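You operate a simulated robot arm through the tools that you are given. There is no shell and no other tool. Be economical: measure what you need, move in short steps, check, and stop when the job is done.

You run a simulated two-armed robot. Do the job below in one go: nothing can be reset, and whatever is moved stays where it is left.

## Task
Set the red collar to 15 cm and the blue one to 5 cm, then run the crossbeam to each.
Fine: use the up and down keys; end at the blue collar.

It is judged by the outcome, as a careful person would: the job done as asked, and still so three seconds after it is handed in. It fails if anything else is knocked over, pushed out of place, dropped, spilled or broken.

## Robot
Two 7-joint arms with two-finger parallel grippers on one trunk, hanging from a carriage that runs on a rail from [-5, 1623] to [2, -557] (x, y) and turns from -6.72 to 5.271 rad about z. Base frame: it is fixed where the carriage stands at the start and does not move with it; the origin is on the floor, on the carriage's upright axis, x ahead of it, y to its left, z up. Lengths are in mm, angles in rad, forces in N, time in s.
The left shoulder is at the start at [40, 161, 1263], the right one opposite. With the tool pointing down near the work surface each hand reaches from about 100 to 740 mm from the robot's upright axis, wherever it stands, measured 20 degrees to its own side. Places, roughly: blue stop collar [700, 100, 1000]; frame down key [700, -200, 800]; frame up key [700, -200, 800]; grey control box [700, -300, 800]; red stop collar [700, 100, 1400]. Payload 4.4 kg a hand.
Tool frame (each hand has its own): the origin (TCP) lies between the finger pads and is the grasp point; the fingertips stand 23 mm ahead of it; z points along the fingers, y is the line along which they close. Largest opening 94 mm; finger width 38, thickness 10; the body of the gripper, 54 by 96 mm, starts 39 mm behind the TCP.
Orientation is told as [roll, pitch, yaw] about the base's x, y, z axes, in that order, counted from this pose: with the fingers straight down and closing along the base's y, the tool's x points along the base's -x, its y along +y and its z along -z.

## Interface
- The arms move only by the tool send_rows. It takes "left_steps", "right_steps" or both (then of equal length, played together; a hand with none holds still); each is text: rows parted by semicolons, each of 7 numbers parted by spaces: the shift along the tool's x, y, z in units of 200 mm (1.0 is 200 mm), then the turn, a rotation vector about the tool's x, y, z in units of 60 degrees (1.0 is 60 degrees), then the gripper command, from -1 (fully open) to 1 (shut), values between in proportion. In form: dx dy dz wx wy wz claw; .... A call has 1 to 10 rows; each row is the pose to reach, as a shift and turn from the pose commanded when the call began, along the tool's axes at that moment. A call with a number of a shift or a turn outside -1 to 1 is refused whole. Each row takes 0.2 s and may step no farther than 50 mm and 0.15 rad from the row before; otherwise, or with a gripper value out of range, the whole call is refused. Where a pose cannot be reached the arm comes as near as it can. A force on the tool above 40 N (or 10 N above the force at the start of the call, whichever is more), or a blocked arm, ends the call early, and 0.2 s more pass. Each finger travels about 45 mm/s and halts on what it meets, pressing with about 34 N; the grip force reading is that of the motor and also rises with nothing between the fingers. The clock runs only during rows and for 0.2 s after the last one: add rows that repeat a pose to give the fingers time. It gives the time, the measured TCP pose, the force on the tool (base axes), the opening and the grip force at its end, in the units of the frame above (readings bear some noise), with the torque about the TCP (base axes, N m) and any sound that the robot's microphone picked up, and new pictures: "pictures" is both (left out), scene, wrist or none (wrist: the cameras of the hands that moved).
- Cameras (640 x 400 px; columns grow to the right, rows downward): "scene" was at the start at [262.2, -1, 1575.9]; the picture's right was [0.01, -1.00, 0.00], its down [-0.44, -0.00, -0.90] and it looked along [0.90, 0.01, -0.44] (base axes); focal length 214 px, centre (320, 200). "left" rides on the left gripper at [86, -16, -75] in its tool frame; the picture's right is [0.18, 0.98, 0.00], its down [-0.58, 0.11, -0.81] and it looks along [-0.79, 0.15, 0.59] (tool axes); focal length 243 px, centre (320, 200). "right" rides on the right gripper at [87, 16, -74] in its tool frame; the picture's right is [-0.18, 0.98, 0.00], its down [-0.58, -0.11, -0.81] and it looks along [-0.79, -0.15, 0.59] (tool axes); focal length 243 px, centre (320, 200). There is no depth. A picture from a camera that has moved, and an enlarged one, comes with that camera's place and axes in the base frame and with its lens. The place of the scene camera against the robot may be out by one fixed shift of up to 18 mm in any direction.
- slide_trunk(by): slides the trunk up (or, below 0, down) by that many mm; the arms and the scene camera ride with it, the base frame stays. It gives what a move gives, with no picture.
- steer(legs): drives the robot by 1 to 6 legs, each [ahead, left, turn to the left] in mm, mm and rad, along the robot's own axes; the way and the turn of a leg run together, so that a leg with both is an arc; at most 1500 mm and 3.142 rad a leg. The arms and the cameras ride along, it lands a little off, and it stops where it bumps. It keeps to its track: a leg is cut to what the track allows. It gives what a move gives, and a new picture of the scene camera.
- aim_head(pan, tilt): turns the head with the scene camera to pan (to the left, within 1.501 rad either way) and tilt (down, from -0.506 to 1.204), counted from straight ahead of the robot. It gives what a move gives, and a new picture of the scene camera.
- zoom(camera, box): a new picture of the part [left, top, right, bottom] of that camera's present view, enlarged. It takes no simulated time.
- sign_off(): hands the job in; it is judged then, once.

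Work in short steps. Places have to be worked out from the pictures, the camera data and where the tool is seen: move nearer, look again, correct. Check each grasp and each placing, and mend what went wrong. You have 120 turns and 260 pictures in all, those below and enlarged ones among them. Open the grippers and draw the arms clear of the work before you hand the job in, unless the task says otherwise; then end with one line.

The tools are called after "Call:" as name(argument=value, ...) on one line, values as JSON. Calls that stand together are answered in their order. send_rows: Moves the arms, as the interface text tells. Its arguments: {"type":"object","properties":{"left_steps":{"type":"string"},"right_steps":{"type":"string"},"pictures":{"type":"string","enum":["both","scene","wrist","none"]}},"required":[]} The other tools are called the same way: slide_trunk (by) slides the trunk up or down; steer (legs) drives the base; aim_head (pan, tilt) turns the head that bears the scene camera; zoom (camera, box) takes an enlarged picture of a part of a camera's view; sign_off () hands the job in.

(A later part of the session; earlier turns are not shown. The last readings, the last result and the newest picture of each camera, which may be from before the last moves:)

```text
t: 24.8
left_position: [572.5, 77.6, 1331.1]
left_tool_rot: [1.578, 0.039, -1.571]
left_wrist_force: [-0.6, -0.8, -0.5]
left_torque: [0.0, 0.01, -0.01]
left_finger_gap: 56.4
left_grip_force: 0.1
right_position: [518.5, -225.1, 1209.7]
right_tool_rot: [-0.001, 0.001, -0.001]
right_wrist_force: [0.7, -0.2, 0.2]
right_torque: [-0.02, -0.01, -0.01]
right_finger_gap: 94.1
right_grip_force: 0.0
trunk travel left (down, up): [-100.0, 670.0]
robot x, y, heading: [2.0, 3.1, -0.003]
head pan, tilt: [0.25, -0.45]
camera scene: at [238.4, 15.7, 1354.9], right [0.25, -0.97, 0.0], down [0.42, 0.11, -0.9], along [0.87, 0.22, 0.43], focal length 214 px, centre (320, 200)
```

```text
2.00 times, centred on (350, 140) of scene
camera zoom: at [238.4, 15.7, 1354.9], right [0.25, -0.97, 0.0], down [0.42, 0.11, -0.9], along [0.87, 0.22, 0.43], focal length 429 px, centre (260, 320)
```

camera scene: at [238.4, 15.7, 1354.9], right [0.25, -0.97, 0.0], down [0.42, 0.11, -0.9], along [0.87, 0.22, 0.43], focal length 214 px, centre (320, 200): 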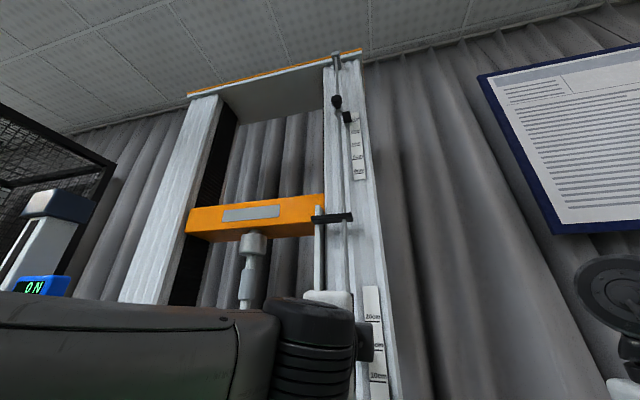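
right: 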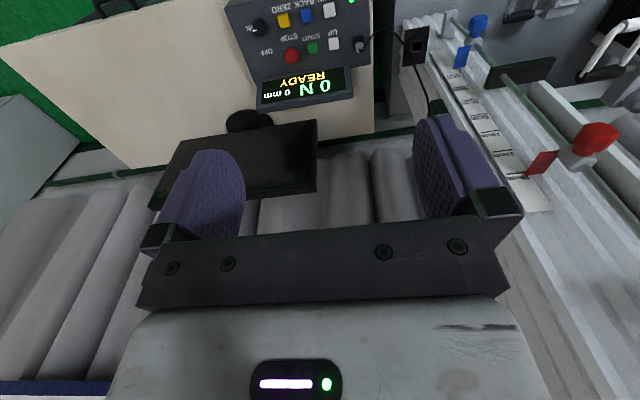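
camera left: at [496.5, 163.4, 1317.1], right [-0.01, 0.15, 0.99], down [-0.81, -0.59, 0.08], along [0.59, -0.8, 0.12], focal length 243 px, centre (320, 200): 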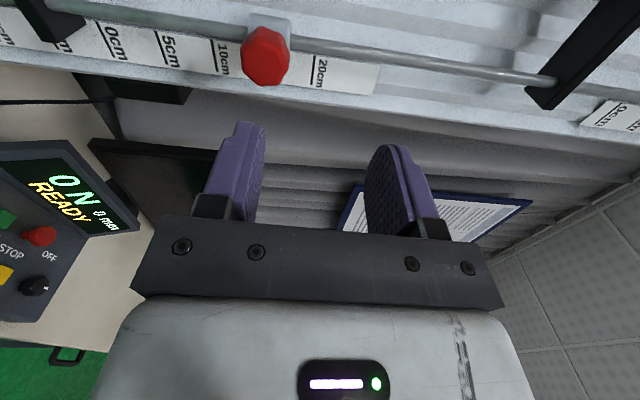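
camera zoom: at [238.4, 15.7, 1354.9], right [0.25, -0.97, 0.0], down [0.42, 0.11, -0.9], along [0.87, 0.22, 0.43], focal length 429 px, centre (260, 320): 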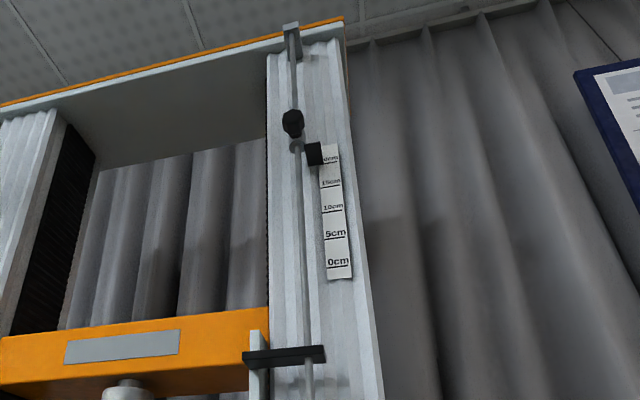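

The black collar belongs to another stop and isn't involved. To learn how a locked collar feels, I bring the left hand down to the blue one, turning the wrist back to neutral on the way.

Call:
send_rows(left_steps="0 -0.14 -0.05 0 0 -0.14 -0.2; 0 -0.28 -0.05 0 0 -0.28 -0.2; 0 -0.42 -0.05 0 0 -0.42 -0.2; 0 -0.56 -0.05 0 0 -0.56 -0.2; 0 -0.7 -0.05 0 0 -0.7 -0.2; 0 -0.84 -0.05 0 0 -0.84 -0.2; 0 -0.98 -0.05 0 0 -0.98 -0.2", pictures="none")

Call:
aim_head(pan=0.0, tilt=0.4)

```text
t: 26.4
left_position: [559.4, 85.9, 1131.1]
left_tool_rot: [1.574, -0.987, -1.573]
left_wrist_force: [0.0, -0.6, -0.3]
left_torque: [-0.01, 0.0, -0.03]
left_finger_gap: 56.5
left_grip_force: 0.1
right_position: [520.6, -225.4, 1210.2]
right_tool_rot: [-0.001, -0.001, 0.0]
right_wrist_force: [0.1, -0.3, -0.2]
right_torque: [0.02, 0.01, 0.01]
right_finger_gap: 93.8
right_grip_force: 0.1
trunk travel left (down, up): [-100.0, 670.0]
robot x, y, heading: [1.0, -2.2, -0.004]
head pan, tilt: [0.25, -0.45]
```

```text
t: 27.6
left_position: [560.1, 85.5, 1129.9]
left_tool_rot: [1.572, -0.984, -1.571]
left_wrist_force: [0.2, 0.4, 0.2]
left_torque: [0.01, -0.01, 0.0]
left_finger_gap: 56.4
left_grip_force: 0.2
right_position: [518.0, -225.1, 1209.7]
right_tool_rot: [-0.002, -0.001, 0.0]
right_wrist_force: [0.1, 0.1, 0.3]
right_torque: [-0.01, 0.04, 0.0]
right_finger_gap: 94.1
right_grip_force: 0.1
trunk travel left (down, up): [-100.0, 670.0]
robot x, y, heading: [-3.5, 0.4, -0.002]
head pan, tilt: [0.0, 0.4]
camera scene: at [263.0, -1.6, 1281.4], right [0.0, -1.0, 0.0], down [-0.39, 0.0, -0.92], along [0.92, 0.0, -0.39], focal length 214 px, centre (320, 200)
```

scene: 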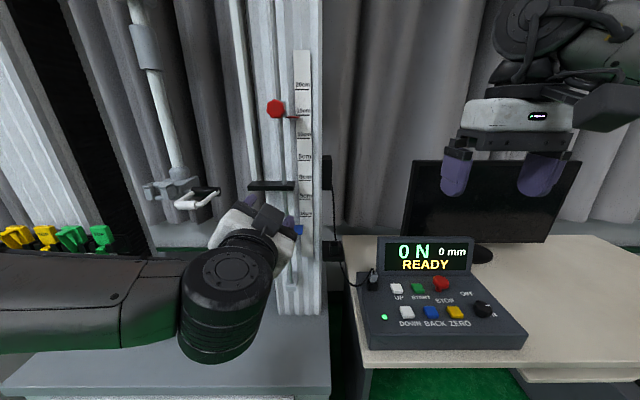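

Continuing down and to neutral in front of the blue knob.

Call:
send_rows(left_steps="0.147 -0.106 0 0 0 -0.14 -0.2; 0.293 -0.213 0 0 0 -0.28 -0.2; 0.44 -0.32 0 0 0 -0.42 -0.2; 0.587 -0.426 0 0 0 -0.56 -0.2; 0.587 -0.426 0 0 0 -0.56 -0.2", pictures="wrist")

Call:
zoom(camera="scene", box=[250, 40, 340, 240])

```text
t: 28.8
left_position: [558.7, 80.6, 986.7]
left_tool_rot: [-2.257, -1.568, 2.258]
left_wrist_force: [0.1, 0.2, 0.2]
left_torque: [0.01, 0.02, -0.02]
left_finger_gap: 56.4
left_grip_force: 0.1
right_position: [517.8, -223.6, 1209.4]
right_tool_rot: [0.003, 0.0, 0.0]
right_wrist_force: [-0.9, 0.1, 0.6]
right_torque: [0.01, 0.0, 0.03]
right_finger_gap: 93.9
right_grip_force: 0.0
trunk travel left (down, up): [-100.0, 670.0]
robot x, y, heading: [-2.5, -0.9, 0.001]
head pan, tilt: [0.0, 0.4]
camera left: at [485.2, 63.0, 901.1], right [0.0, 0.98, -0.19], down [-0.81, 0.11, 0.58], along [0.59, 0.15, 0.79], focal length 243 px, centre (320, 200)
```

left: 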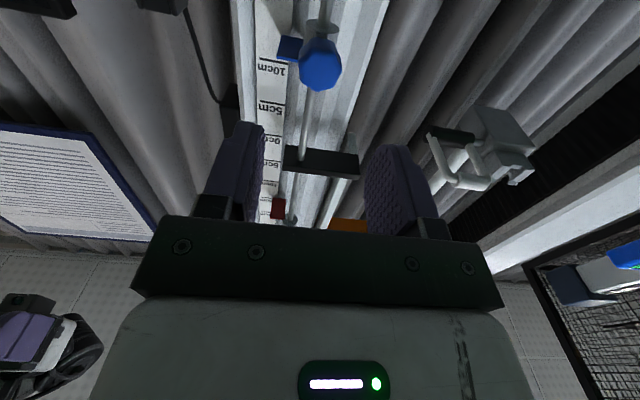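

```text
2.00 times, centred on (295, 140) of scene
camera zoom: at [263.1, -1.2, 1281.3], right [0.0, -1.0, 0.0], down [-0.39, 0.0, -0.92], along [0.92, 0.0, -0.39], focal length 429 px, centre (370, 320)
```

zoom: 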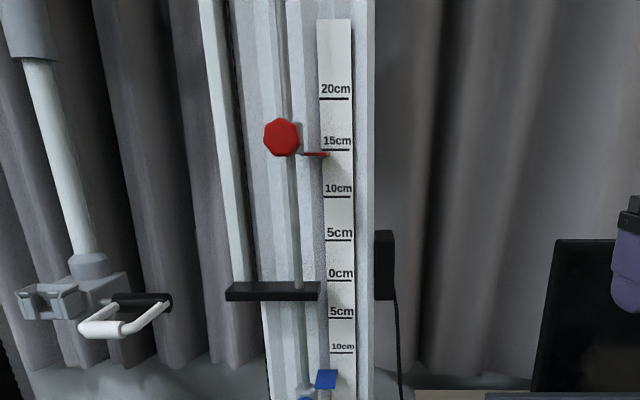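

Blue knob at about (679, 80, 986). I advance onto it and close.

Call:
send_rows(left_steps="0 0 0.2 0 0 0 -0.2; 0 0 0.4 0 0 0 -0.2; 0 0 0.575 0 0 0 -0.2; 0 0 0.575 0 0 0 -0.2; 0 0 0.575 0 0 0 1; 0 0 0.575 0 0 0 1; 0 0 0.575 0 0 0 1; 0 0 0.575 0 0 0 1; 0 0 0.575 0 0 0 1", pictures="wrist")

Call:
zoom(camera="left", box=[220, 0, 420, 230])

```text
t: 30.8
left_position: [676.3, 80.7, 987.6]
left_tool_rot: [-2.567, -1.569, 2.568]
left_wrist_force: [0.4, 2.9, -1.8]
left_torque: [-0.06, 0.17, 0.16]
left_finger_gap: 33.5
left_grip_force: 45.2
right_position: [518.7, -224.3, 1209.3]
right_tool_rot: [0.002, 0.0, -0.001]
right_wrist_force: [-0.6, -1.2, -0.1]
right_torque: [0.01, 0.0, 0.0]
right_finger_gap: 93.9
right_grip_force: 0.0
trunk travel left (down, up): [-100.0, 670.0]
robot x, y, heading: [0.1, -0.2, 0.003]
head pan, tilt: [0.0, 0.4]
camera left: at [600.5, 63.2, 901.4], right [0.0, 0.98, -0.18], down [-0.81, 0.11, 0.58], along [0.59, 0.15, 0.79], focal length 243 px, centre (320, 200)
```

left: 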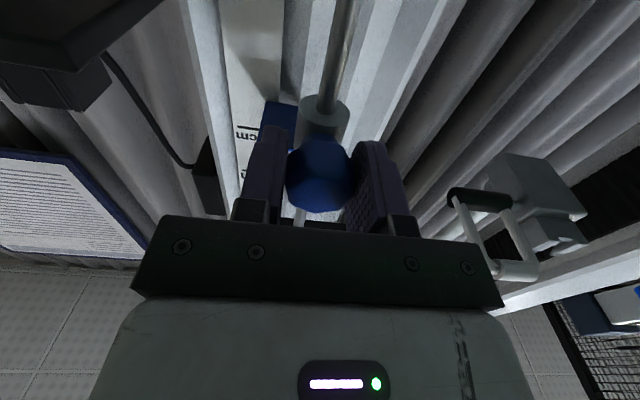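

```text
1.74 times, centred on (320, 115) of left
camera zoom: at [600.5, 63.2, 901.4], right [0.0, 0.98, -0.18], down [-0.81, 0.11, 0.58], along [0.59, 0.15, 0.79], focal length 422 px, centre (320, 348)
```

zoom: 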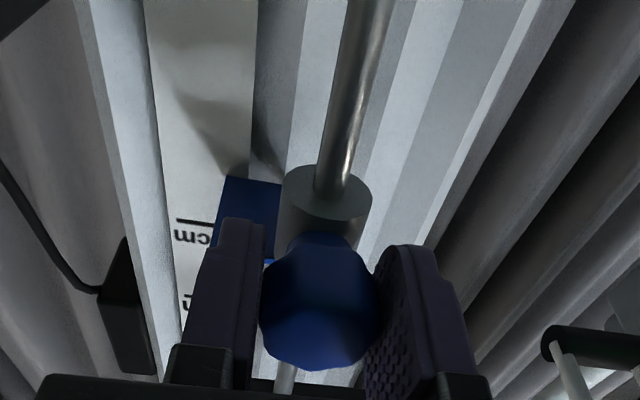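

Gripped. Test without turning first: lift 4 mm and read the force.

Call:
send_rows(left_steps="-0.01 0 0 0 0 0 1; -0.02 0 0 0 0 0 1", pictures="wrist")

```text
t: 31.4
left_position: [675.9, 80.1, 991.4]
left_tool_rot: [3.08, -1.57, -3.079]
left_wrist_force: [2.5, 4.4, -4.0]
left_torque: [0.06, 0.2, 0.13]
left_finger_gap: 33.3
left_grip_force: 45.6
right_position: [516.7, -223.4, 1209.8]
right_tool_rot: [0.002, 0.0, 0.001]
right_wrist_force: [-0.1, -0.1, 0.1]
right_torque: [0.01, 0.01, 0.01]
right_finger_gap: 93.9
right_grip_force: 0.1
trunk travel left (down, up): [-100.0, 670.0]
robot x, y, heading: [-0.0, 1.7, 0.003]
head pan, tilt: [0.0, 0.4]
camera left: at [600.5, 63.2, 905.3], right [0.0, 0.98, -0.18], down [-0.81, 0.11, 0.58], along [0.59, 0.15, 0.79], focal length 243 px, centre (320, 200)
```

left: 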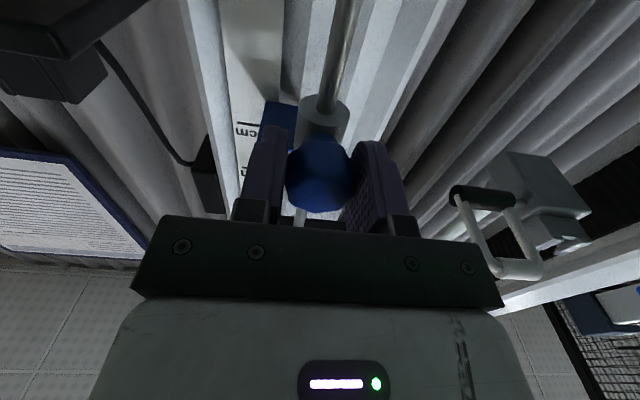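

The collar slides with about 4 N without turning: these are friction-fit collars and the knob is just a handle. I raise blue another 62 mm towards the 5 cm mark below zero.

Call:
send_rows(left_steps="-0.08 0 0 0 0 0 1; -0.16 0 0 0 0 0 1; -0.24 0 0 0 0 0 1; -0.31 0 0 0 0 0 1; -0.31 0 0 0 0 0 1", pictures="both")

Call:
zoom(camera="scene", box=[260, 165, 340, 235])

```text
t: 32.6
left_position: [675.8, 79.5, 1053.3]
left_tool_rot: [-2.912, -1.568, 2.912]
left_wrist_force: [2.6, 8.8, -2.9]
left_torque: [-0.07, 0.99, 0.1]
left_finger_gap: 33.4
left_grip_force: 45.2
right_position: [519.7, -222.5, 1208.3]
right_tool_rot: [0.002, -0.001, 0.001]
right_wrist_force: [0.3, -0.3, -0.1]
right_torque: [-0.02, -0.02, 0.0]
right_finger_gap: 94.1
right_grip_force: 0.1
trunk travel left (down, up): [-100.0, 670.0]
robot x, y, heading: [0.6, -0.2, -0.001]
head pan, tilt: [0.0, 0.4]
camera scene: at [263.1, -0.4, 1281.3], right [0.0, -1.0, 0.0], down [-0.39, 0.0, -0.92], along [0.92, 0.0, -0.39], focal length 214 px, centre (320, 200)
camera left: at [600.6, 63.1, 966.9], right [0.0, 0.98, -0.18], down [-0.81, 0.11, 0.58], along [0.59, 0.15, 0.79], focal length 243 px, centre (320, 200)
```

scene: 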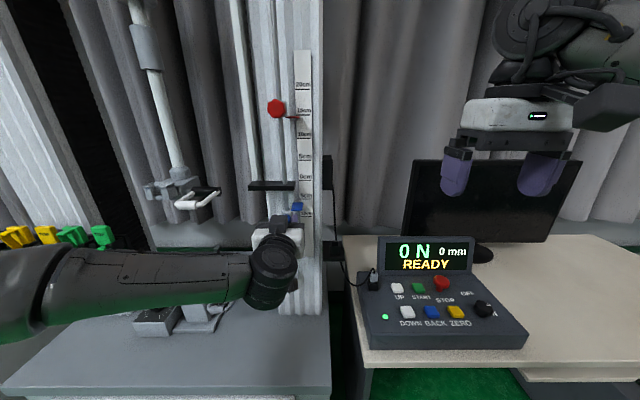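
left: 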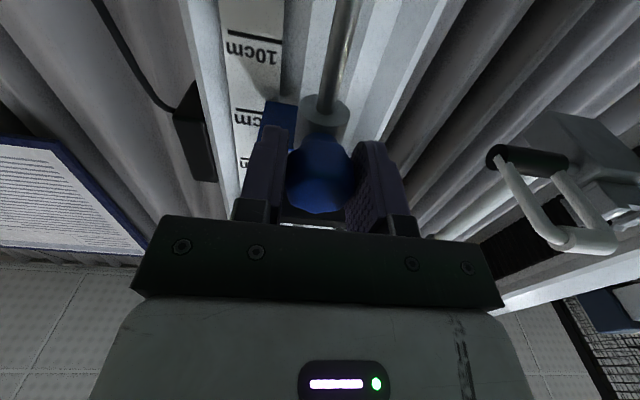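

```text
5.71 times, centred on (300, 200) of scene
camera zoom: at [263.1, -0.4, 1281.3], right [0.0, -1.0, 0.0], down [-0.39, 0.0, -0.92], along [0.92, 0.0, -0.39], focal length 1226 px, centre (434, 200)
```

zoom: 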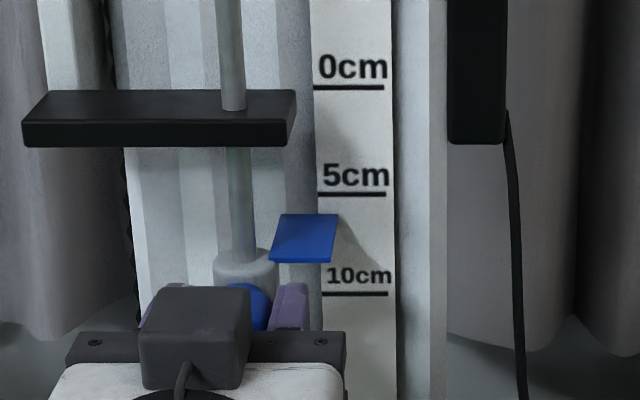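

Blue's tab looks close to its 5 cm mark, but parallax makes the scene view uncertain. I release it, back off, and pitch the left hand so that its camera looks level at the scale.

Call:
send_rows(left_steps="0 0 0 0 0 0 -0.2; 0 0 0 0 0 0 -0.2; 0 0 0 0 0 0 -0.2; 0 0 -0.2 0 0 0 -0.2; 0 0 -0.4 0 0 0 -0.2; 0 0 -0.6 0 0 0 -0.2; 0 0 -0.7 0 0 0 -0.2", pictures="none")

Call:
send_rows(left_steps="0 0 0 0 0.14 0 -0.2; 0 0 0 0 0.28 0 -0.2; 0 0 0 0 0.42 0 -0.2; 0 0 0 0 0.56 0 -0.2; 0 0 0 0 0.7 0 -0.2; 0 0 0 0 0.84 0 -0.2; 0 0 0 0 0.88 0 -0.2", pictures="wrist")

```text
t: 34.2
left_position: [535.0, 78.3, 1053.6]
left_tool_rot: [-2.972, -1.569, 2.973]
left_wrist_force: [-0.1, 0.4, -0.4]
left_torque: [-0.02, -0.02, 0.04]
left_finger_gap: 56.2
left_grip_force: 0.1
right_position: [518.2, -224.8, 1210.3]
right_tool_rot: [0.0, 0.001, 0.0]
right_wrist_force: [-0.7, -0.2, -0.3]
right_torque: [-0.05, -0.04, 0.0]
right_finger_gap: 93.9
right_grip_force: 0.1
trunk travel left (down, up): [-100.0, 670.0]
robot x, y, heading: [1.4, 1.1, 0.002]
head pan, tilt: [0.0, 0.4]
```

```text
t: 35.8
left_position: [534.4, 78.3, 1052.7]
left_tool_rot: [0.0, -0.648, 0.0]
left_wrist_force: [-0.2, -0.5, 0.4]
left_torque: [-0.02, 0.02, -0.02]
left_finger_gap: 56.5
left_grip_force: 0.1
right_position: [516.9, -225.1, 1209.3]
right_tool_rot: [0.001, -0.001, 0.001]
right_wrist_force: [-0.5, 0.1, -0.3]
right_torque: [0.0, 0.02, 0.01]
right_finger_gap: 94.0
right_grip_force: 0.1
trunk travel left (down, up): [-100.0, 670.0]
robot x, y, heading: [-4.6, -1.3, 0.0]
head pan, tilt: [0.0, 0.4]
camera left: at [420.2, 61.3, 1060.3], right [-0.15, 0.98, -0.11], down [-0.02, 0.11, 0.99], along [0.99, 0.15, 0.01], focal length 243 px, centre (320, 200)
```

left: 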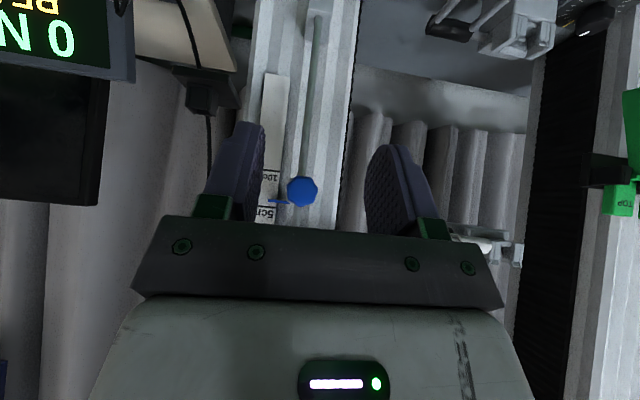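

The view is level and upside down. I zoom in on the tab and the 5 cm mark.

Call:
zoom(camera="left", box=[240, 165, 330, 225])

```text
6.67 times, centred on (285, 195) of left
camera zoom: at [420.2, 61.3, 1060.3], right [-0.15, 0.98, -0.11], down [-0.02, 0.11, 0.99], along [0.99, 0.15, 0.01], focal length 1618 px, centre (553, 233)
```

zoom: 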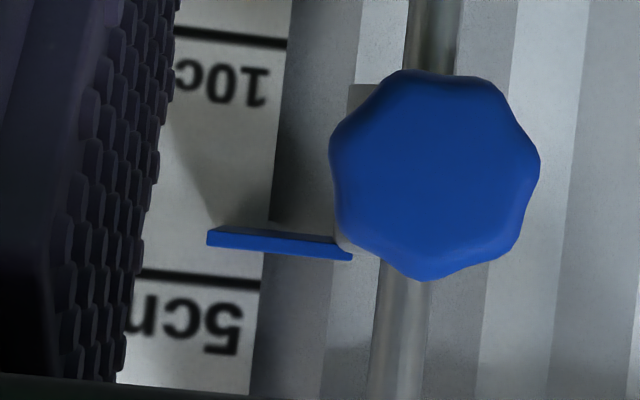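

The level view shows blue's tab about 10 mm below the 5 cm mark (the scene camera reads ~9 mm low). I go back, re-grip and raise it 10.5 mm.

Call:
send_rows(left_steps="0 0 0 0 -0.14 0 -0.2; 0 0 0 0 -0.28 0 -0.2; 0 0 0 0 -0.42 0 -0.2; 0 0 0 0 -0.56 0 -0.2; 0 0 0 0 -0.7 0 -0.2; 0 0 0 0 -0.84 0 -0.2; 0 0 0 0 -0.88 0 -0.2", pictures="none")

Call:
send_rows(left_steps="0 0 0.2 0 0 0 -0.2; 0 0 0.4 0 0 0 -0.2; 0 0 0.6 0 0 0 -0.2; 0 0 0.7 0 0 0 -0.2; 0 0 0.7 0 0 0 -0.2; 0 0 0.7 0 0 0 1; 0 0 0.7 0 0 0 1; 0 0 0.7 0 0 0 1; 0 0 0.7 0 0 0 1", pictures="wrist")

Call:
send_rows(left_steps="-0.025 0 0 0 0 0 1; -0.0525 0 0 0 0 0 1; -0.0525 0 0 0 0 0 1", pictures="wrist")

```text
t: 37.4
left_position: [535.3, 77.3, 1053.6]
left_tool_rot: [-2.755, -1.567, 2.757]
left_wrist_force: [-0.8, -0.3, -0.2]
left_torque: [0.03, 0.0, -0.03]
left_finger_gap: 56.3
left_grip_force: 0.1
right_position: [518.1, -224.3, 1208.2]
right_tool_rot: [-0.003, 0.001, 0.001]
right_wrist_force: [-0.9, -0.6, -0.1]
right_torque: [0.05, -0.02, -0.01]
right_finger_gap: 94.1
right_grip_force: 0.0
trunk travel left (down, up): [-100.0, 670.0]
robot x, y, heading: [-1.9, -2.6, -0.003]
head pan, tilt: [0.0, 0.4]
```

```text
t: 39.4
left_position: [675.2, 79.8, 1054.1]
left_tool_rot: [-2.861, -1.568, 2.865]
left_wrist_force: [1.4, 5.9, -0.8]
left_torque: [-0.02, 0.02, 0.22]
left_finger_gap: 33.2
left_grip_force: 44.6
right_position: [518.2, -224.1, 1209.5]
right_tool_rot: [0.001, 0.001, -0.001]
right_wrist_force: [0.3, 0.2, 0.0]
right_torque: [-0.01, -0.01, 0.01]
right_finger_gap: 94.1
right_grip_force: 0.0
trunk travel left (down, up): [-100.0, 670.0]
robot x, y, heading: [-2.2, -1.7, -0.0]
head pan, tilt: [0.0, 0.4]
camera left: at [599.6, 63.1, 968.2], right [0.0, 0.98, -0.18], down [-0.81, 0.11, 0.58], along [0.59, 0.15, 0.79], focal length 243 px, centre (320, 200)
```

left: 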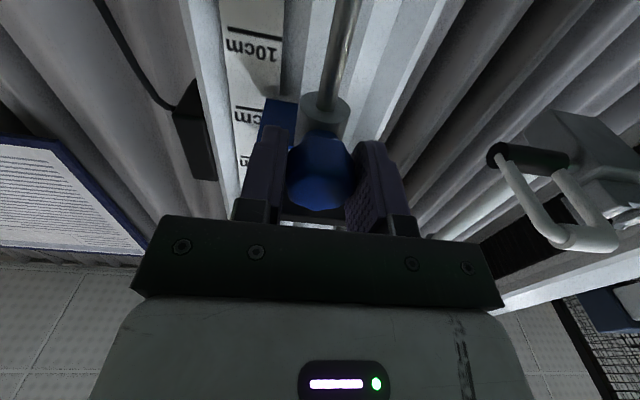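

```text
t: 40.2
left_position: [675.0, 79.3, 1064.7]
left_tool_rot: [2.64, -1.572, -2.64]
left_wrist_force: [2.0, 8.3, -2.6]
left_torque: [0.09, 0.52, 0.13]
left_finger_gap: 33.0
left_grip_force: 45.2
right_position: [519.3, -224.1, 1209.9]
right_tool_rot: [0.003, 0.0, 0.0]
right_wrist_force: [-1.1, -0.1, 0.5]
right_torque: [0.03, 0.0, -0.02]
right_finger_gap: 94.0
right_grip_force: 0.1
trunk travel left (down, up): [-100.0, 670.0]
robot x, y, heading: [1.2, -0.5, 0.0]
head pan, tilt: [0.0, 0.4]
camera left: at [599.5, 63.2, 978.4], right [0.0, 0.98, -0.18], down [-0.81, 0.11, 0.58], along [0.59, 0.15, 0.79], focal length 243 px, centre (320, 200)
```

left: 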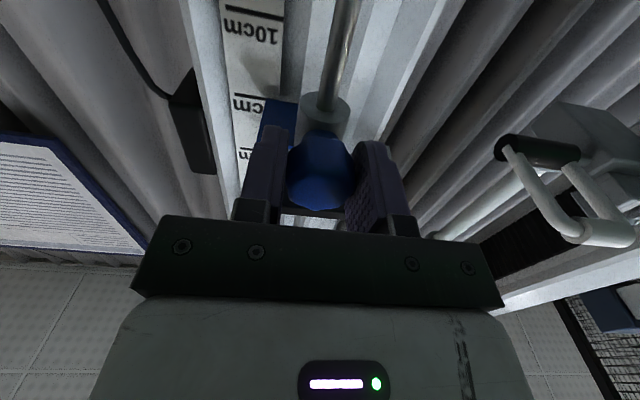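

Raised. I release, back off, and check with the level view again.

Call:
send_rows(left_steps="0 0 0 0 0 0 -0.2; 0 0 0 0 0 0 -0.2; 0 0 0 0 0 0 -0.2; 0 0 -0.2 0 0 0 -0.2; 0 0 -0.4 0 0 0 -0.2; 0 0 -0.6 0 0 0 -0.2; 0 0 -0.7 0 0 0 -0.2", pictures="none")

Call:
send_rows(left_steps="0 0 0 0 0.14 0 -0.2; 0 0 0 0 0.28 0 -0.2; 0 0 0 0 0.42 0 -0.2; 0 0 0 0 0.56 0 -0.2; 0 0 0 0 0.7 0 -0.2; 0 0 0 0 0.84 0 -0.2; 0 0 0 0 0.88 0 -0.2", pictures="none")

Call:
zoom(camera="left", box=[240, 165, 330, 225])

```text
t: 41.8
left_position: [534.6, 78.8, 1066.3]
left_tool_rot: [-2.356, -1.569, 2.353]
left_wrist_force: [0.4, 0.5, -0.5]
left_torque: [0.0, -0.02, 0.02]
left_finger_gap: 56.5
left_grip_force: 0.1
right_position: [517.3, -225.6, 1210.0]
right_tool_rot: [-0.001, 0.0, 0.0]
right_wrist_force: [-0.3, 0.2, 0.4]
right_torque: [-0.04, 0.0, 0.0]
right_finger_gap: 94.0
right_grip_force: 0.1
trunk travel left (down, up): [-100.0, 670.0]
robot x, y, heading: [-2.6, 0.1, -0.0]
head pan, tilt: [0.0, 0.4]
```

```text
t: 43.4
left_position: [534.4, 77.6, 1063.4]
left_tool_rot: [-0.001, -0.648, 0.003]
left_wrist_force: [-0.5, 0.2, 0.0]
left_torque: [-0.03, 0.0, -0.01]
left_finger_gap: 56.4
left_grip_force: 0.1
right_position: [517.9, -224.1, 1209.8]
right_tool_rot: [-0.001, -0.001, 0.0]
right_wrist_force: [0.2, -0.1, -0.4]
right_torque: [0.02, 0.0, 0.02]
right_finger_gap: 94.0
right_grip_force: 0.0
trunk travel left (down, up): [-100.0, 670.0]
robot x, y, heading: [1.5, 2.0, -0.0]
head pan, tilt: [0.0, 0.4]
```

```text
6.67 times, centred on (285, 195) of left
camera zoom: at [420.5, 60.7, 1071.0], right [-0.15, 0.98, -0.11], down [-0.02, 0.11, 0.99], along [0.99, 0.15, 0.01], focal length 1618 px, centre (553, 233)
```

zoom: 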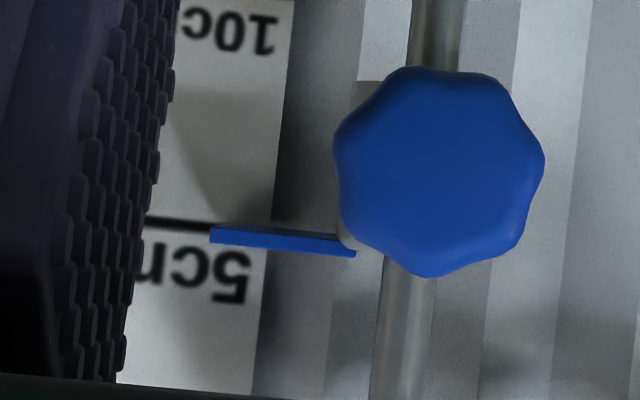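

Blue is now level with its 5 cm mark. I raise the hand 208 mm in this pose to check red the same way.

Call:
send_rows(left_steps="-0.1256 0 -0.1658 0 0 0 -0.2; -0.2512 0 -0.3316 0 0 0 -0.2; -0.3768 0 -0.4974 0 0 0 -0.2; -0.5024 0 -0.6632 0 0 0 -0.2; -0.628 0 -0.829 0 0 0 -0.2; -0.628 0 -0.829 0 0 0 -0.2", pictures="none")

Call:
zoom(camera="left", box=[240, 165, 330, 225])

```text
t: 44.8
left_position: [534.9, 76.4, 1271.7]
left_tool_rot: [0.002, -0.649, 0.002]
left_wrist_force: [0.1, 0.1, 0.0]
left_torque: [-0.02, -0.01, -0.04]
left_finger_gap: 56.4
left_grip_force: 0.1
right_position: [518.7, -225.2, 1208.6]
right_tool_rot: [-0.001, -0.001, 0.001]
right_wrist_force: [0.8, 0.5, 0.8]
right_torque: [-0.02, 0.03, -0.01]
right_finger_gap: 94.0
right_grip_force: 0.1
trunk travel left (down, up): [-100.0, 670.0]
robot x, y, heading: [-1.2, -4.3, 0.001]
head pan, tilt: [0.0, 0.4]
```

```text
6.67 times, centred on (285, 195) of left
camera zoom: at [420.1, 59.6, 1279.6], right [-0.15, 0.98, -0.11], down [-0.03, 0.11, 0.99], along [0.99, 0.15, 0.01], focal length 1618 px, centre (553, 233)
```

zoom: 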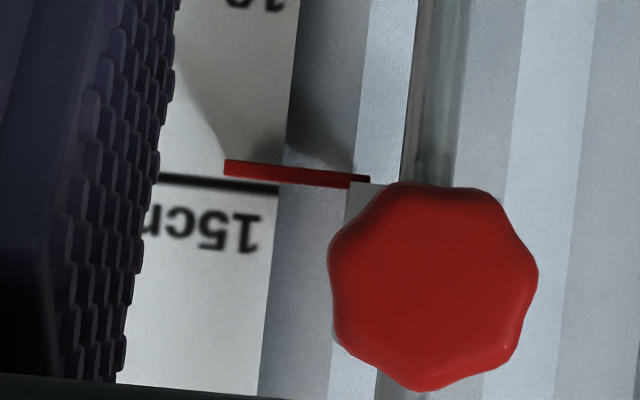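

Red is 2.7 mm low. I turn the hand back level, re-grip the red handle and raise it 2.7 mm.

Call:
send_rows(left_steps="0 0 0 0 -0.14 0 -0.2; 0 0 0 0 -0.28 0 -0.2; -0.0574 0 -0.0757 0 -0.42 0 -0.2; -0.0574 0.01 -0.0757 0 -0.56 0 -0.2; -0.0574 0.015 -0.0757 0 -0.7 0 -0.2; -0.0574 0.015 -0.0757 0 -0.84 0 -0.2; -0.0574 0.015 -0.0757 0 -0.88 0 -0.2", pictures="wrist")

Call:
send_rows(left_steps="0 0 0.2 0 0 0 -0.2; 0 0 0.4 0 0 0 -0.2; 0 0 0.6 0 0 0 -0.2; 0 0 0.7 0 0 0 -0.2; 0 0 0.7 0 0 0 -0.2; 0 0 0.7 0 0 0 1; 0 0 0.7 0 0 0 1; 0 0 0.7 0 0 0 1; 0 0 0.7 0 0 0 1", pictures="wrist")

Call:
send_rows(left_steps="-0.0135 0 0 0 0 0 1; -0.0135 0 0 0 0 0 1", pictures="none")

Call:
send_rows(left_steps="0 0 0 0 0 0 -0.2; 0 0 0 0 0 0 -0.2; 0 0 0 0 0 0 -0.2; 0 0 -0.2 0 0 0 -0.2; 0 0 -0.4 0 0 0 -0.2; 0 0 -0.6 0 0 0 -0.2; 0 0 -0.7 0 0 0 -0.2", pictures="none")

Call:
send_rows(left_steps="0 0 0 0 0.14 0 -0.2; 0 0 0 0 0.28 0 -0.2; 0 0 0 0 0.42 0 -0.2; 0 0 0 0 0.56 0 -0.2; 0 0 0 0 0.7 0 -0.2; 0 0 0 0 0.84 0 -0.2; 0 0 0 0 0.88 0 -0.2", pictures="none")

Call:
zoom(camera="left", box=[240, 165, 330, 225])

```text
t: 46.4
left_position: [536.0, 81.1, 1290.1]
left_tool_rot: [-2.81, -1.566, 2.81]
left_wrist_force: [-1.2, -0.6, 0.4]
left_torque: [-0.01, 0.0, 0.0]
left_finger_gap: 56.4
left_grip_force: 0.2
right_position: [519.0, -225.4, 1209.8]
right_tool_rot: [0.0, 0.0, -0.001]
right_wrist_force: [-0.3, -0.1, -0.3]
right_torque: [-0.02, 0.02, 0.01]
right_finger_gap: 93.9
right_grip_force: 0.1
trunk travel left (down, up): [-100.0, 670.0]
robot x, y, heading: [-4.0, 0.4, 0.0]
head pan, tilt: [0.0, 0.4]
camera left: at [460.2, 63.9, 1204.2], right [0.0, 0.98, -0.19], down [-0.81, 0.11, 0.58], along [0.59, 0.15, 0.79], focal length 243 px, centre (320, 200)
```

left: 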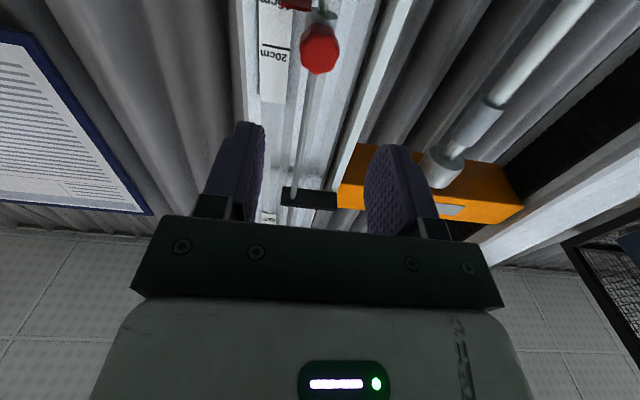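

```text
t: 48.4
left_position: [674.8, 80.6, 1288.2]
left_tool_rot: [-2.449, -1.569, 2.451]
left_wrist_force: [2.6, 0.4, -1.3]
left_torque: [0.06, 0.03, 0.03]
left_finger_gap: 33.0
left_grip_force: 44.6
right_position: [518.7, -225.8, 1209.3]
right_tool_rot: [0.0, 0.001, 0.0]
right_wrist_force: [0.2, 0.6, 0.9]
right_torque: [-0.02, -0.01, 0.05]
right_finger_gap: 93.8
right_grip_force: 0.2
trunk travel left (down, up): [-100.0, 670.0]
robot x, y, heading: [-0.7, 2.0, -0.005]
head pan, tilt: [0.0, 0.4]
camera left: at [600.3, 63.2, 1203.2], right [0.0, 0.98, -0.18], down [-0.81, 0.11, 0.58], along [0.59, 0.15, 0.79], focal length 243 px, centre (320, 200)
```

left: 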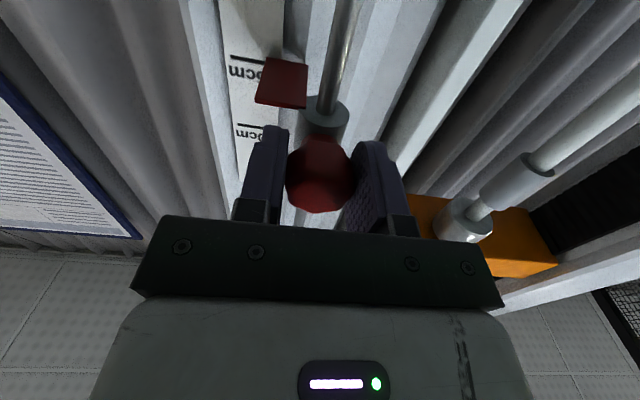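

```text
t: 49.0
left_position: [675.0, 80.5, 1291.9]
left_tool_rot: [-1.636, -1.571, 1.634]
left_wrist_force: [4.3, -1.6, -4.1]
left_torque: [0.19, 0.47, -0.02]
left_finger_gap: 32.9
left_grip_force: 45.3
right_position: [517.9, -226.2, 1209.7]
right_tool_rot: [0.001, 0.001, 0.001]
right_wrist_force: [-0.2, 0.2, -1.3]
right_torque: [0.0, -0.03, -0.03]
right_finger_gap: 93.9
right_grip_force: 0.1
trunk travel left (down, up): [-100.0, 670.0]
robot x, y, heading: [-0.2, 1.0, -0.006]
head pan, tilt: [0.0, 0.4]
```

```text
t: 50.6
left_position: [535.9, 81.3, 1292.0]
left_tool_rot: [-2.329, -1.568, 2.328]
left_wrist_force: [0.4, 0.1, 0.3]
left_torque: [0.02, 0.0, 0.03]
left_finger_gap: 56.5
left_grip_force: 0.1
right_position: [518.8, -225.1, 1209.7]
right_tool_rot: [0.0, 0.0, -0.001]
right_wrist_force: [-0.4, 0.7, -0.3]
right_torque: [0.01, -0.01, 0.03]
right_finger_gap: 94.0
right_grip_force: 0.1
trunk travel left (down, up): [-100.0, 670.0]
robot x, y, heading: [0.1, 0.8, 0.0]
head pan, tilt: [0.0, 0.4]
```

```text
t: 52.2
left_position: [534.0, 82.0, 1294.6]
left_tool_rot: [0.001, -0.649, 0.0]
left_wrist_force: [-0.1, 0.3, 0.0]
left_torque: [-0.01, 0.02, -0.01]
left_finger_gap: 56.4
left_grip_force: 0.1
right_position: [517.8, -225.0, 1209.5]
right_tool_rot: [0.001, -0.001, 0.0]
right_wrist_force: [0.0, 0.0, -0.4]
right_torque: [0.03, 0.0, 0.02]
right_finger_gap: 93.8
right_grip_force: 0.1
trunk travel left (down, up): [-100.0, 670.0]
robot x, y, heading: [4.6, 1.4, 0.0]
head pan, tilt: [0.0, 0.4]
```

```text
6.67 times, centred on (285, 195) of left
camera zoom: at [419.8, 64.1, 1301.3], right [-0.15, 0.98, -0.11], down [-0.02, 0.11, 0.99], along [0.99, 0.15, 0.01], focal length 1618 px, centre (553, 233)
```

zoom: 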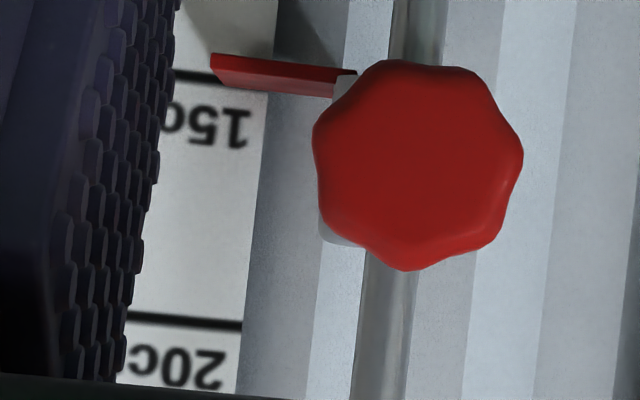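

Red now lines up with 15 cm. Next are the keys; I look with the right wrist camera and the scene camera.

Call:
send_rows(right_steps="0 0 0 0 0 0 1; 0 0 0.2 0 0 0 1; 0 0 0.4 0 0 0 1; 0 0 0.5 0 0 0 1; 0 0 0.5 0 0 0 1; 0 0 0.5 0 0 0 1", pictures="both")

Call:
zoom(camera="scene", box=[345, 230, 535, 360])

```text
t: 53.6
left_position: [534.6, 82.2, 1293.6]
left_tool_rot: [-0.002, -0.651, 0.003]
left_wrist_force: [-0.4, 0.0, 0.3]
left_torque: [-0.02, -0.01, -0.02]
left_finger_gap: 56.5
left_grip_force: 0.1
right_position: [518.9, -226.1, 1107.9]
right_tool_rot: [0.0, -0.001, 0.0]
right_wrist_force: [-0.6, 0.3, 0.0]
right_torque: [0.03, -0.05, 0.05]
right_finger_gap: 0.0
right_grip_force: 33.7
trunk travel left (down, up): [-100.0, 670.0]
robot x, y, heading: [-3.5, 1.2, 0.003]
head pan, tilt: [0.0, 0.4]
camera scene: at [263.0, -1.6, 1281.3], right [0.0, -1.0, 0.0], down [-0.39, 0.0, -0.92], along [0.92, 0.0, -0.39], focal length 214 px, centre (320, 200)
camera right: at [432.4, -209.5, 1182.7], right [0.18, 0.98, 0.0], down [0.58, -0.11, 0.81], along [0.79, -0.15, -0.59], focal length 243 px, centre (320, 200)
```

scene: 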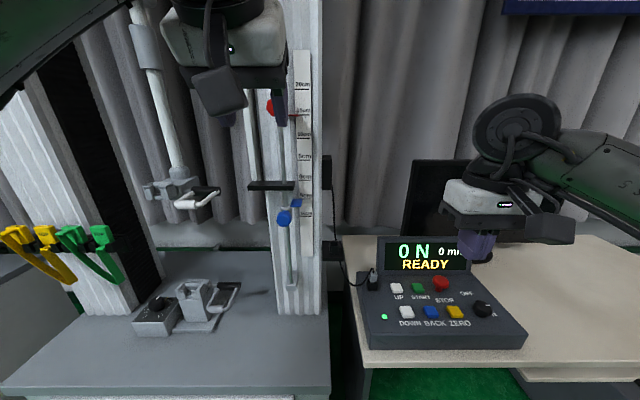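
right: 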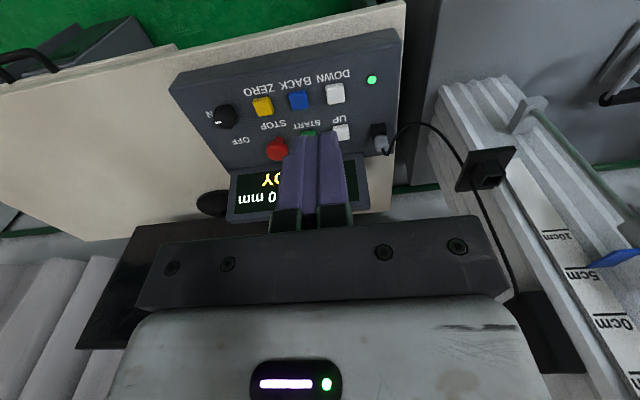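

```text
3.08 times, centred on (440, 295) of scene
camera zoom: at [263.0, -1.6, 1281.3], right [0.0, -1.0, 0.0], down [-0.39, 0.0, -0.92], along [0.92, 0.0, -0.39], focal length 660 px, centre (-49, -92)
```

zoom: 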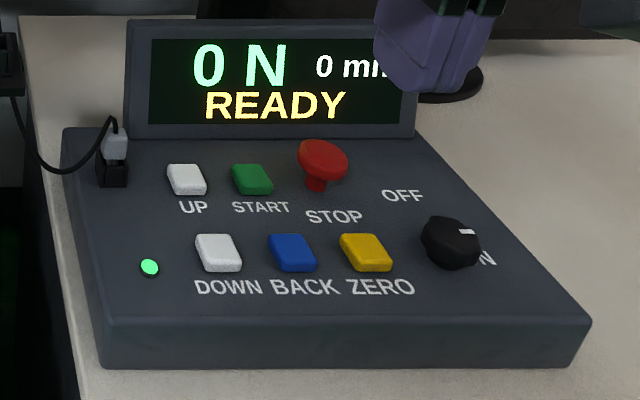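

Triangulation puts UP at about (731, −225, 800) and DOWN at about (656, −226, 795). I move the right hand forward and down with fingers shut, then tilt it for reach.

Call:
send_rows(right_steps="-0.13 0 0.148 0 0 0 1; -0.26 0 0.296 0 0 0 1; -0.39 0 0.444 0 0 0 1; -0.52 0 0.592 0 0 0 1; -0.65 0 0.74 0 0 0 1; -0.65 0 0.74 0 -0.12 0 1; -0.65 0 0.74 0 -0.24 0 1; -0.65 0 0.74 0 -0.36 0 1; -0.65 0 0.74 0 -0.477 0 1", pictures="both")

```text
t: 55.6
left_position: [534.9, 81.0, 1293.4]
left_tool_rot: [-0.002, -0.65, 0.001]
left_wrist_force: [0.0, -0.2, -0.4]
left_torque: [-0.05, -0.04, 0.02]
left_finger_gap: 56.5
left_grip_force: 0.1
right_position: [647.8, -225.1, 961.2]
right_tool_rot: [0.0, -0.505, -0.001]
right_wrist_force: [-0.2, 0.1, -1.4]
right_torque: [-0.02, 0.0, 0.03]
right_finger_gap: 0.0
right_grip_force: 34.2
trunk travel left (down, up): [-100.0, 670.0]
robot x, y, heading: [-2.7, -2.7, -0.003]
head pan, tilt: [0.0, 0.4]
camera scene: at [262.7, -1.8, 1281.2], right [0.0, -1.0, 0.0], down [-0.39, 0.0, -0.92], along [0.92, 0.0, -0.39], focal length 214 px, centre (320, 200)
camera right: at [536.2, -209.3, 984.6], right [0.16, 0.98, 0.09], down [0.12, -0.11, 0.99], along [0.98, -0.15, -0.14], focal length 243 px, centre (320, 200)
```

scene: 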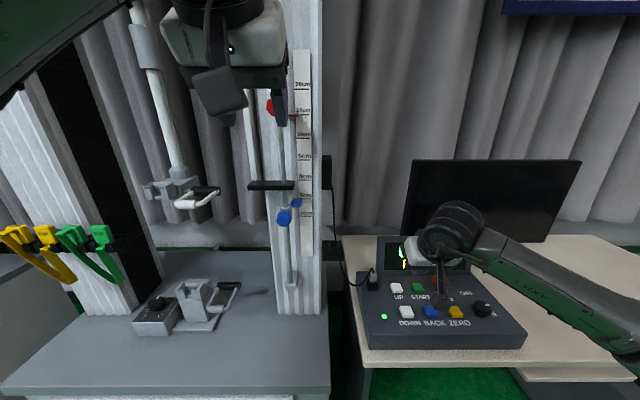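
right: 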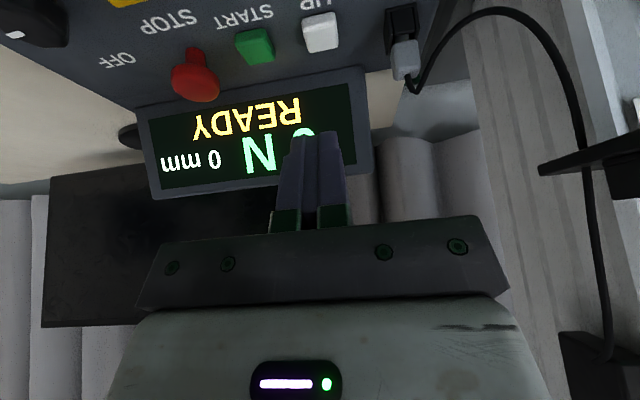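

UP refines to about (720, −223, 812). I move to hover ~30 mm above it.

Call:
send_rows(right_steps="-0.042 0.005 0.196 0 0 0 1; -0.084 0.01 0.392 0 0 0 1; -0.125 0.01 0.589 0 0 0 1; -0.125 0.01 0.589 0 0 0 1", pictures="both")

Call:
zoom(camera="scene", box=[345, 210, 535, 340])

```text
t: 56.6
left_position: [533.9, 80.8, 1294.1]
left_tool_rot: [-0.002, -0.651, 0.002]
left_wrist_force: [1.0, -0.3, 0.8]
left_torque: [-0.01, 0.02, -0.02]
left_finger_gap: 56.5
left_grip_force: 0.0
right_position: [726.9, -222.3, 869.9]
right_tool_rot: [0.001, -0.499, 0.0]
right_wrist_force: [0.0, 0.2, 0.3]
right_torque: [0.0, -0.01, 0.0]
right_finger_gap: 0.0
right_grip_force: 33.5
trunk travel left (down, up): [-100.0, 670.0]
robot x, y, heading: [1.3, -2.3, 0.0]
head pan, tilt: [0.0, 0.4]
camera scene: at [262.8, -2.0, 1281.2], right [0.0, -1.0, 0.0], down [-0.39, 0.0, -0.92], along [0.92, 0.0, -0.39], focal length 214 px, centre (320, 200)
camera right: at [615.8, -206.2, 893.5], right [0.16, 0.98, 0.09], down [0.12, -0.11, 0.99], along [0.98, -0.15, -0.14], focal length 243 px, centre (320, 200)
```

scene: 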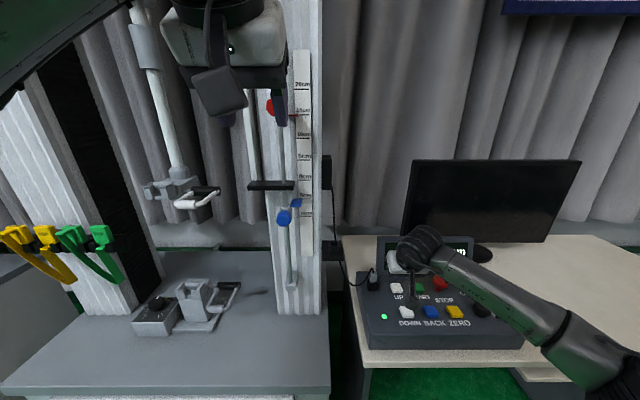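
right: 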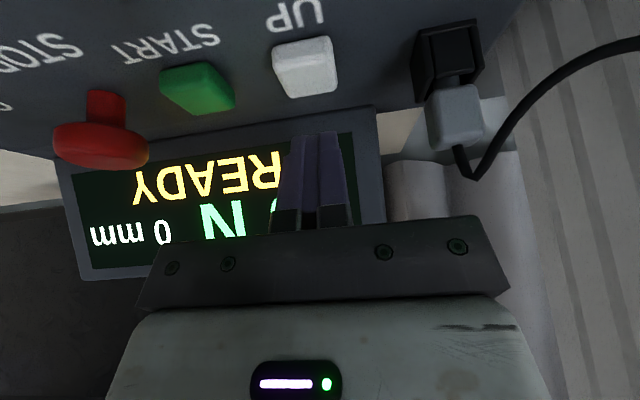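

```text
3.08 times, centred on (440, 275) of scene
camera zoom: at [262.8, -2.0, 1281.2], right [0.0, -1.0, 0.0], down [-0.39, 0.0, -0.92], along [0.92, 0.0, -0.39], focal length 660 px, centre (-49, -31)
```

zoom: 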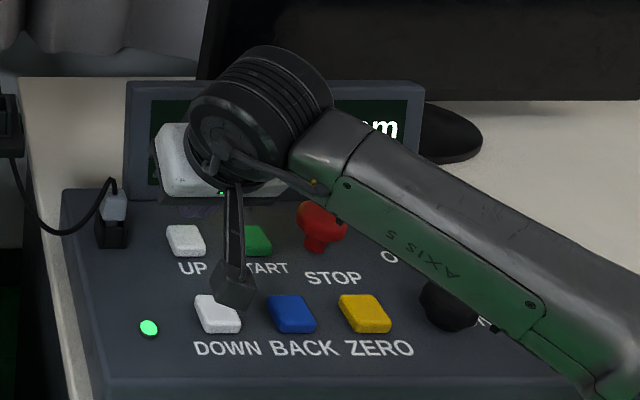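

Hovering above UP (725, −224, 810). I descend slowly until it presses, then look at the display.

Call:
send_rows(right_steps="0.02 -0.006 0.058 0 0 0 1; 0.041 -0.01 0.115 0 0 0 1; 0.0483 -0.01 0.128 0 0 0 1; 0.0556 -0.01 0.141 0 0 0 1; 0.063 -0.01 0.154 0 0 0 1", pictures="both")

```text
t: 57.8
left_position: [535.0, 81.2, 1294.5]
left_tool_rot: [-0.001, -0.652, 0.001]
left_wrist_force: [-0.1, 0.2, -0.3]
left_torque: [-0.01, -0.01, 0.02]
left_finger_gap: 56.5
left_grip_force: 0.0
right_position: [730.5, -225.8, 838.2]
right_tool_rot: [0.001, -0.5, -0.003]
right_wrist_force: [-0.3, 0.2, 4.1]
right_torque: [-0.03, 0.04, -0.03]
right_finger_gap: 0.0
right_grip_force: 34.3
trunk travel left (down, up): [-100.0, 670.0]
robot x, y, heading: [3.1, 2.0, 0.001]
head pan, tilt: [0.0, 0.4]
heard: click
camera scene: at [263.4, -1.7, 1281.5], right [0.0, -1.0, 0.0], down [-0.39, 0.0, -0.92], along [0.92, 0.0, -0.39], focal length 214 px, centre (320, 200)
camera right: at [619.0, -208.9, 861.2], right [0.16, 0.98, 0.09], down [0.12, -0.11, 0.99], along [0.98, -0.15, -0.14], focal length 243 px, centre (320, 200)
```

scene: 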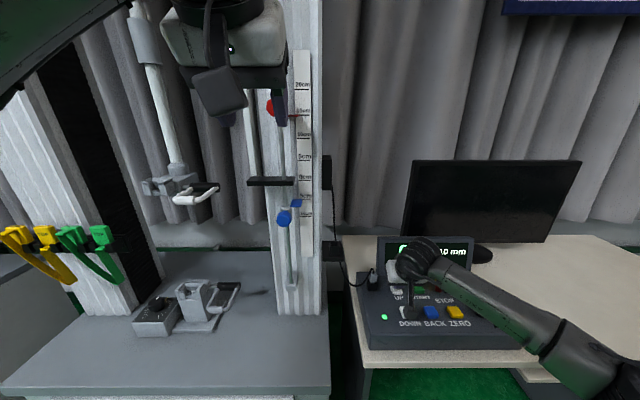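
right: 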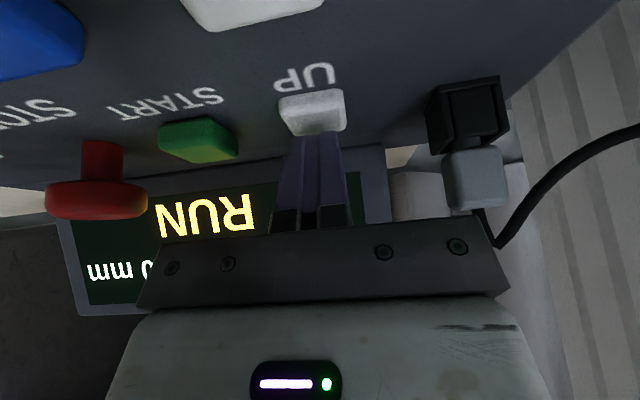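

A click, and the display shows RUN. I hold the key and watch.

Call:
send_rows(right_steps="0 0 0 0 0 0 1; 0 0 0 0 0 0 1; 0 0 0 0 0 0 1; 0 0 0 0 0 0 1; 0 0 0 0 0 0 1", pictures="both")

Call:
zoom(camera="scene", box=[370, 225, 480, 285])

```text
t: 59.0
left_position: [534.6, 81.7, 1294.3]
left_tool_rot: [-0.001, -0.651, 0.001]
left_wrist_force: [0.1, 0.6, -0.5]
left_torque: [0.02, 0.01, 0.01]
left_finger_gap: 56.7
left_grip_force: 0.1
right_position: [729.2, -224.4, 836.7]
right_tool_rot: [0.0, -0.502, -0.001]
right_wrist_force: [-1.5, 0.8, 5.7]
right_torque: [0.01, 0.07, 0.01]
right_finger_gap: 0.2
right_grip_force: 33.8
trunk travel left (down, up): [-100.0, 670.0]
robot x, y, heading: [0.5, 3.6, -0.001]
head pan, tilt: [0.0, 0.4]
camera scene: at [263.4, -1.7, 1281.4], right [0.0, -1.0, 0.0], down [-0.39, 0.0, -0.92], along [0.92, 0.0, -0.39], focal length 214 px, centre (320, 200)
camera right: at [619.1, -208.9, 860.9], right [0.16, 0.98, 0.09], down [0.12, -0.11, 0.99], along [0.98, -0.15, -0.14], focal length 243 px, centre (320, 200)
```

scene: 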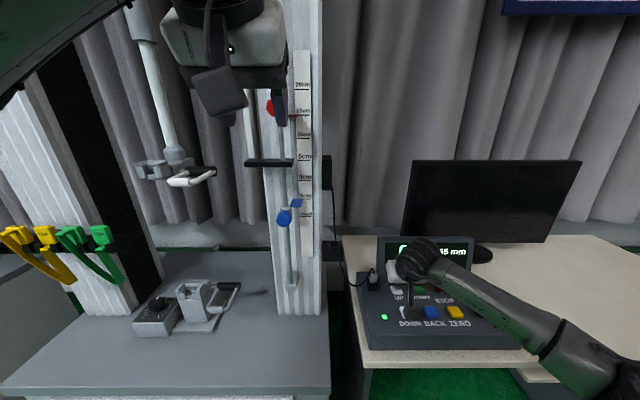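
right: 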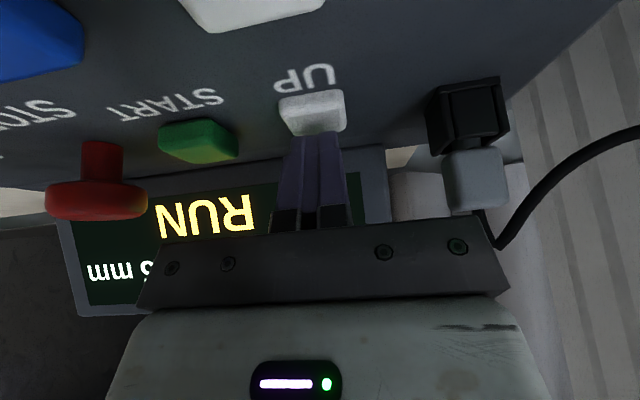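

```text
5.82 times, centred on (425, 255) of scene
camera zoom: at [263.4, -1.7, 1281.4], right [0.0, -1.0, 0.0], down [-0.39, 0.0, -0.92], along [0.92, 0.0, -0.39], focal length 1248 px, centre (-291, -120)
```

zoom: 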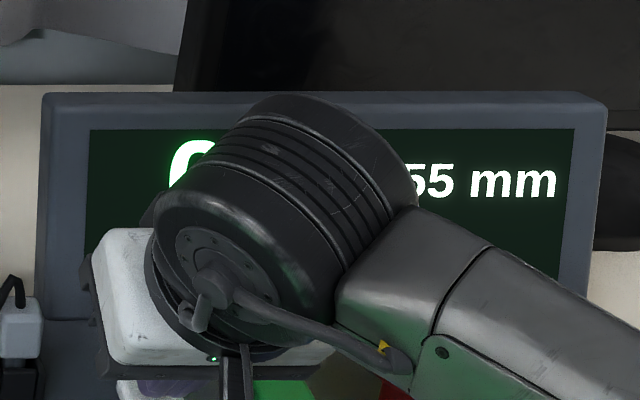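

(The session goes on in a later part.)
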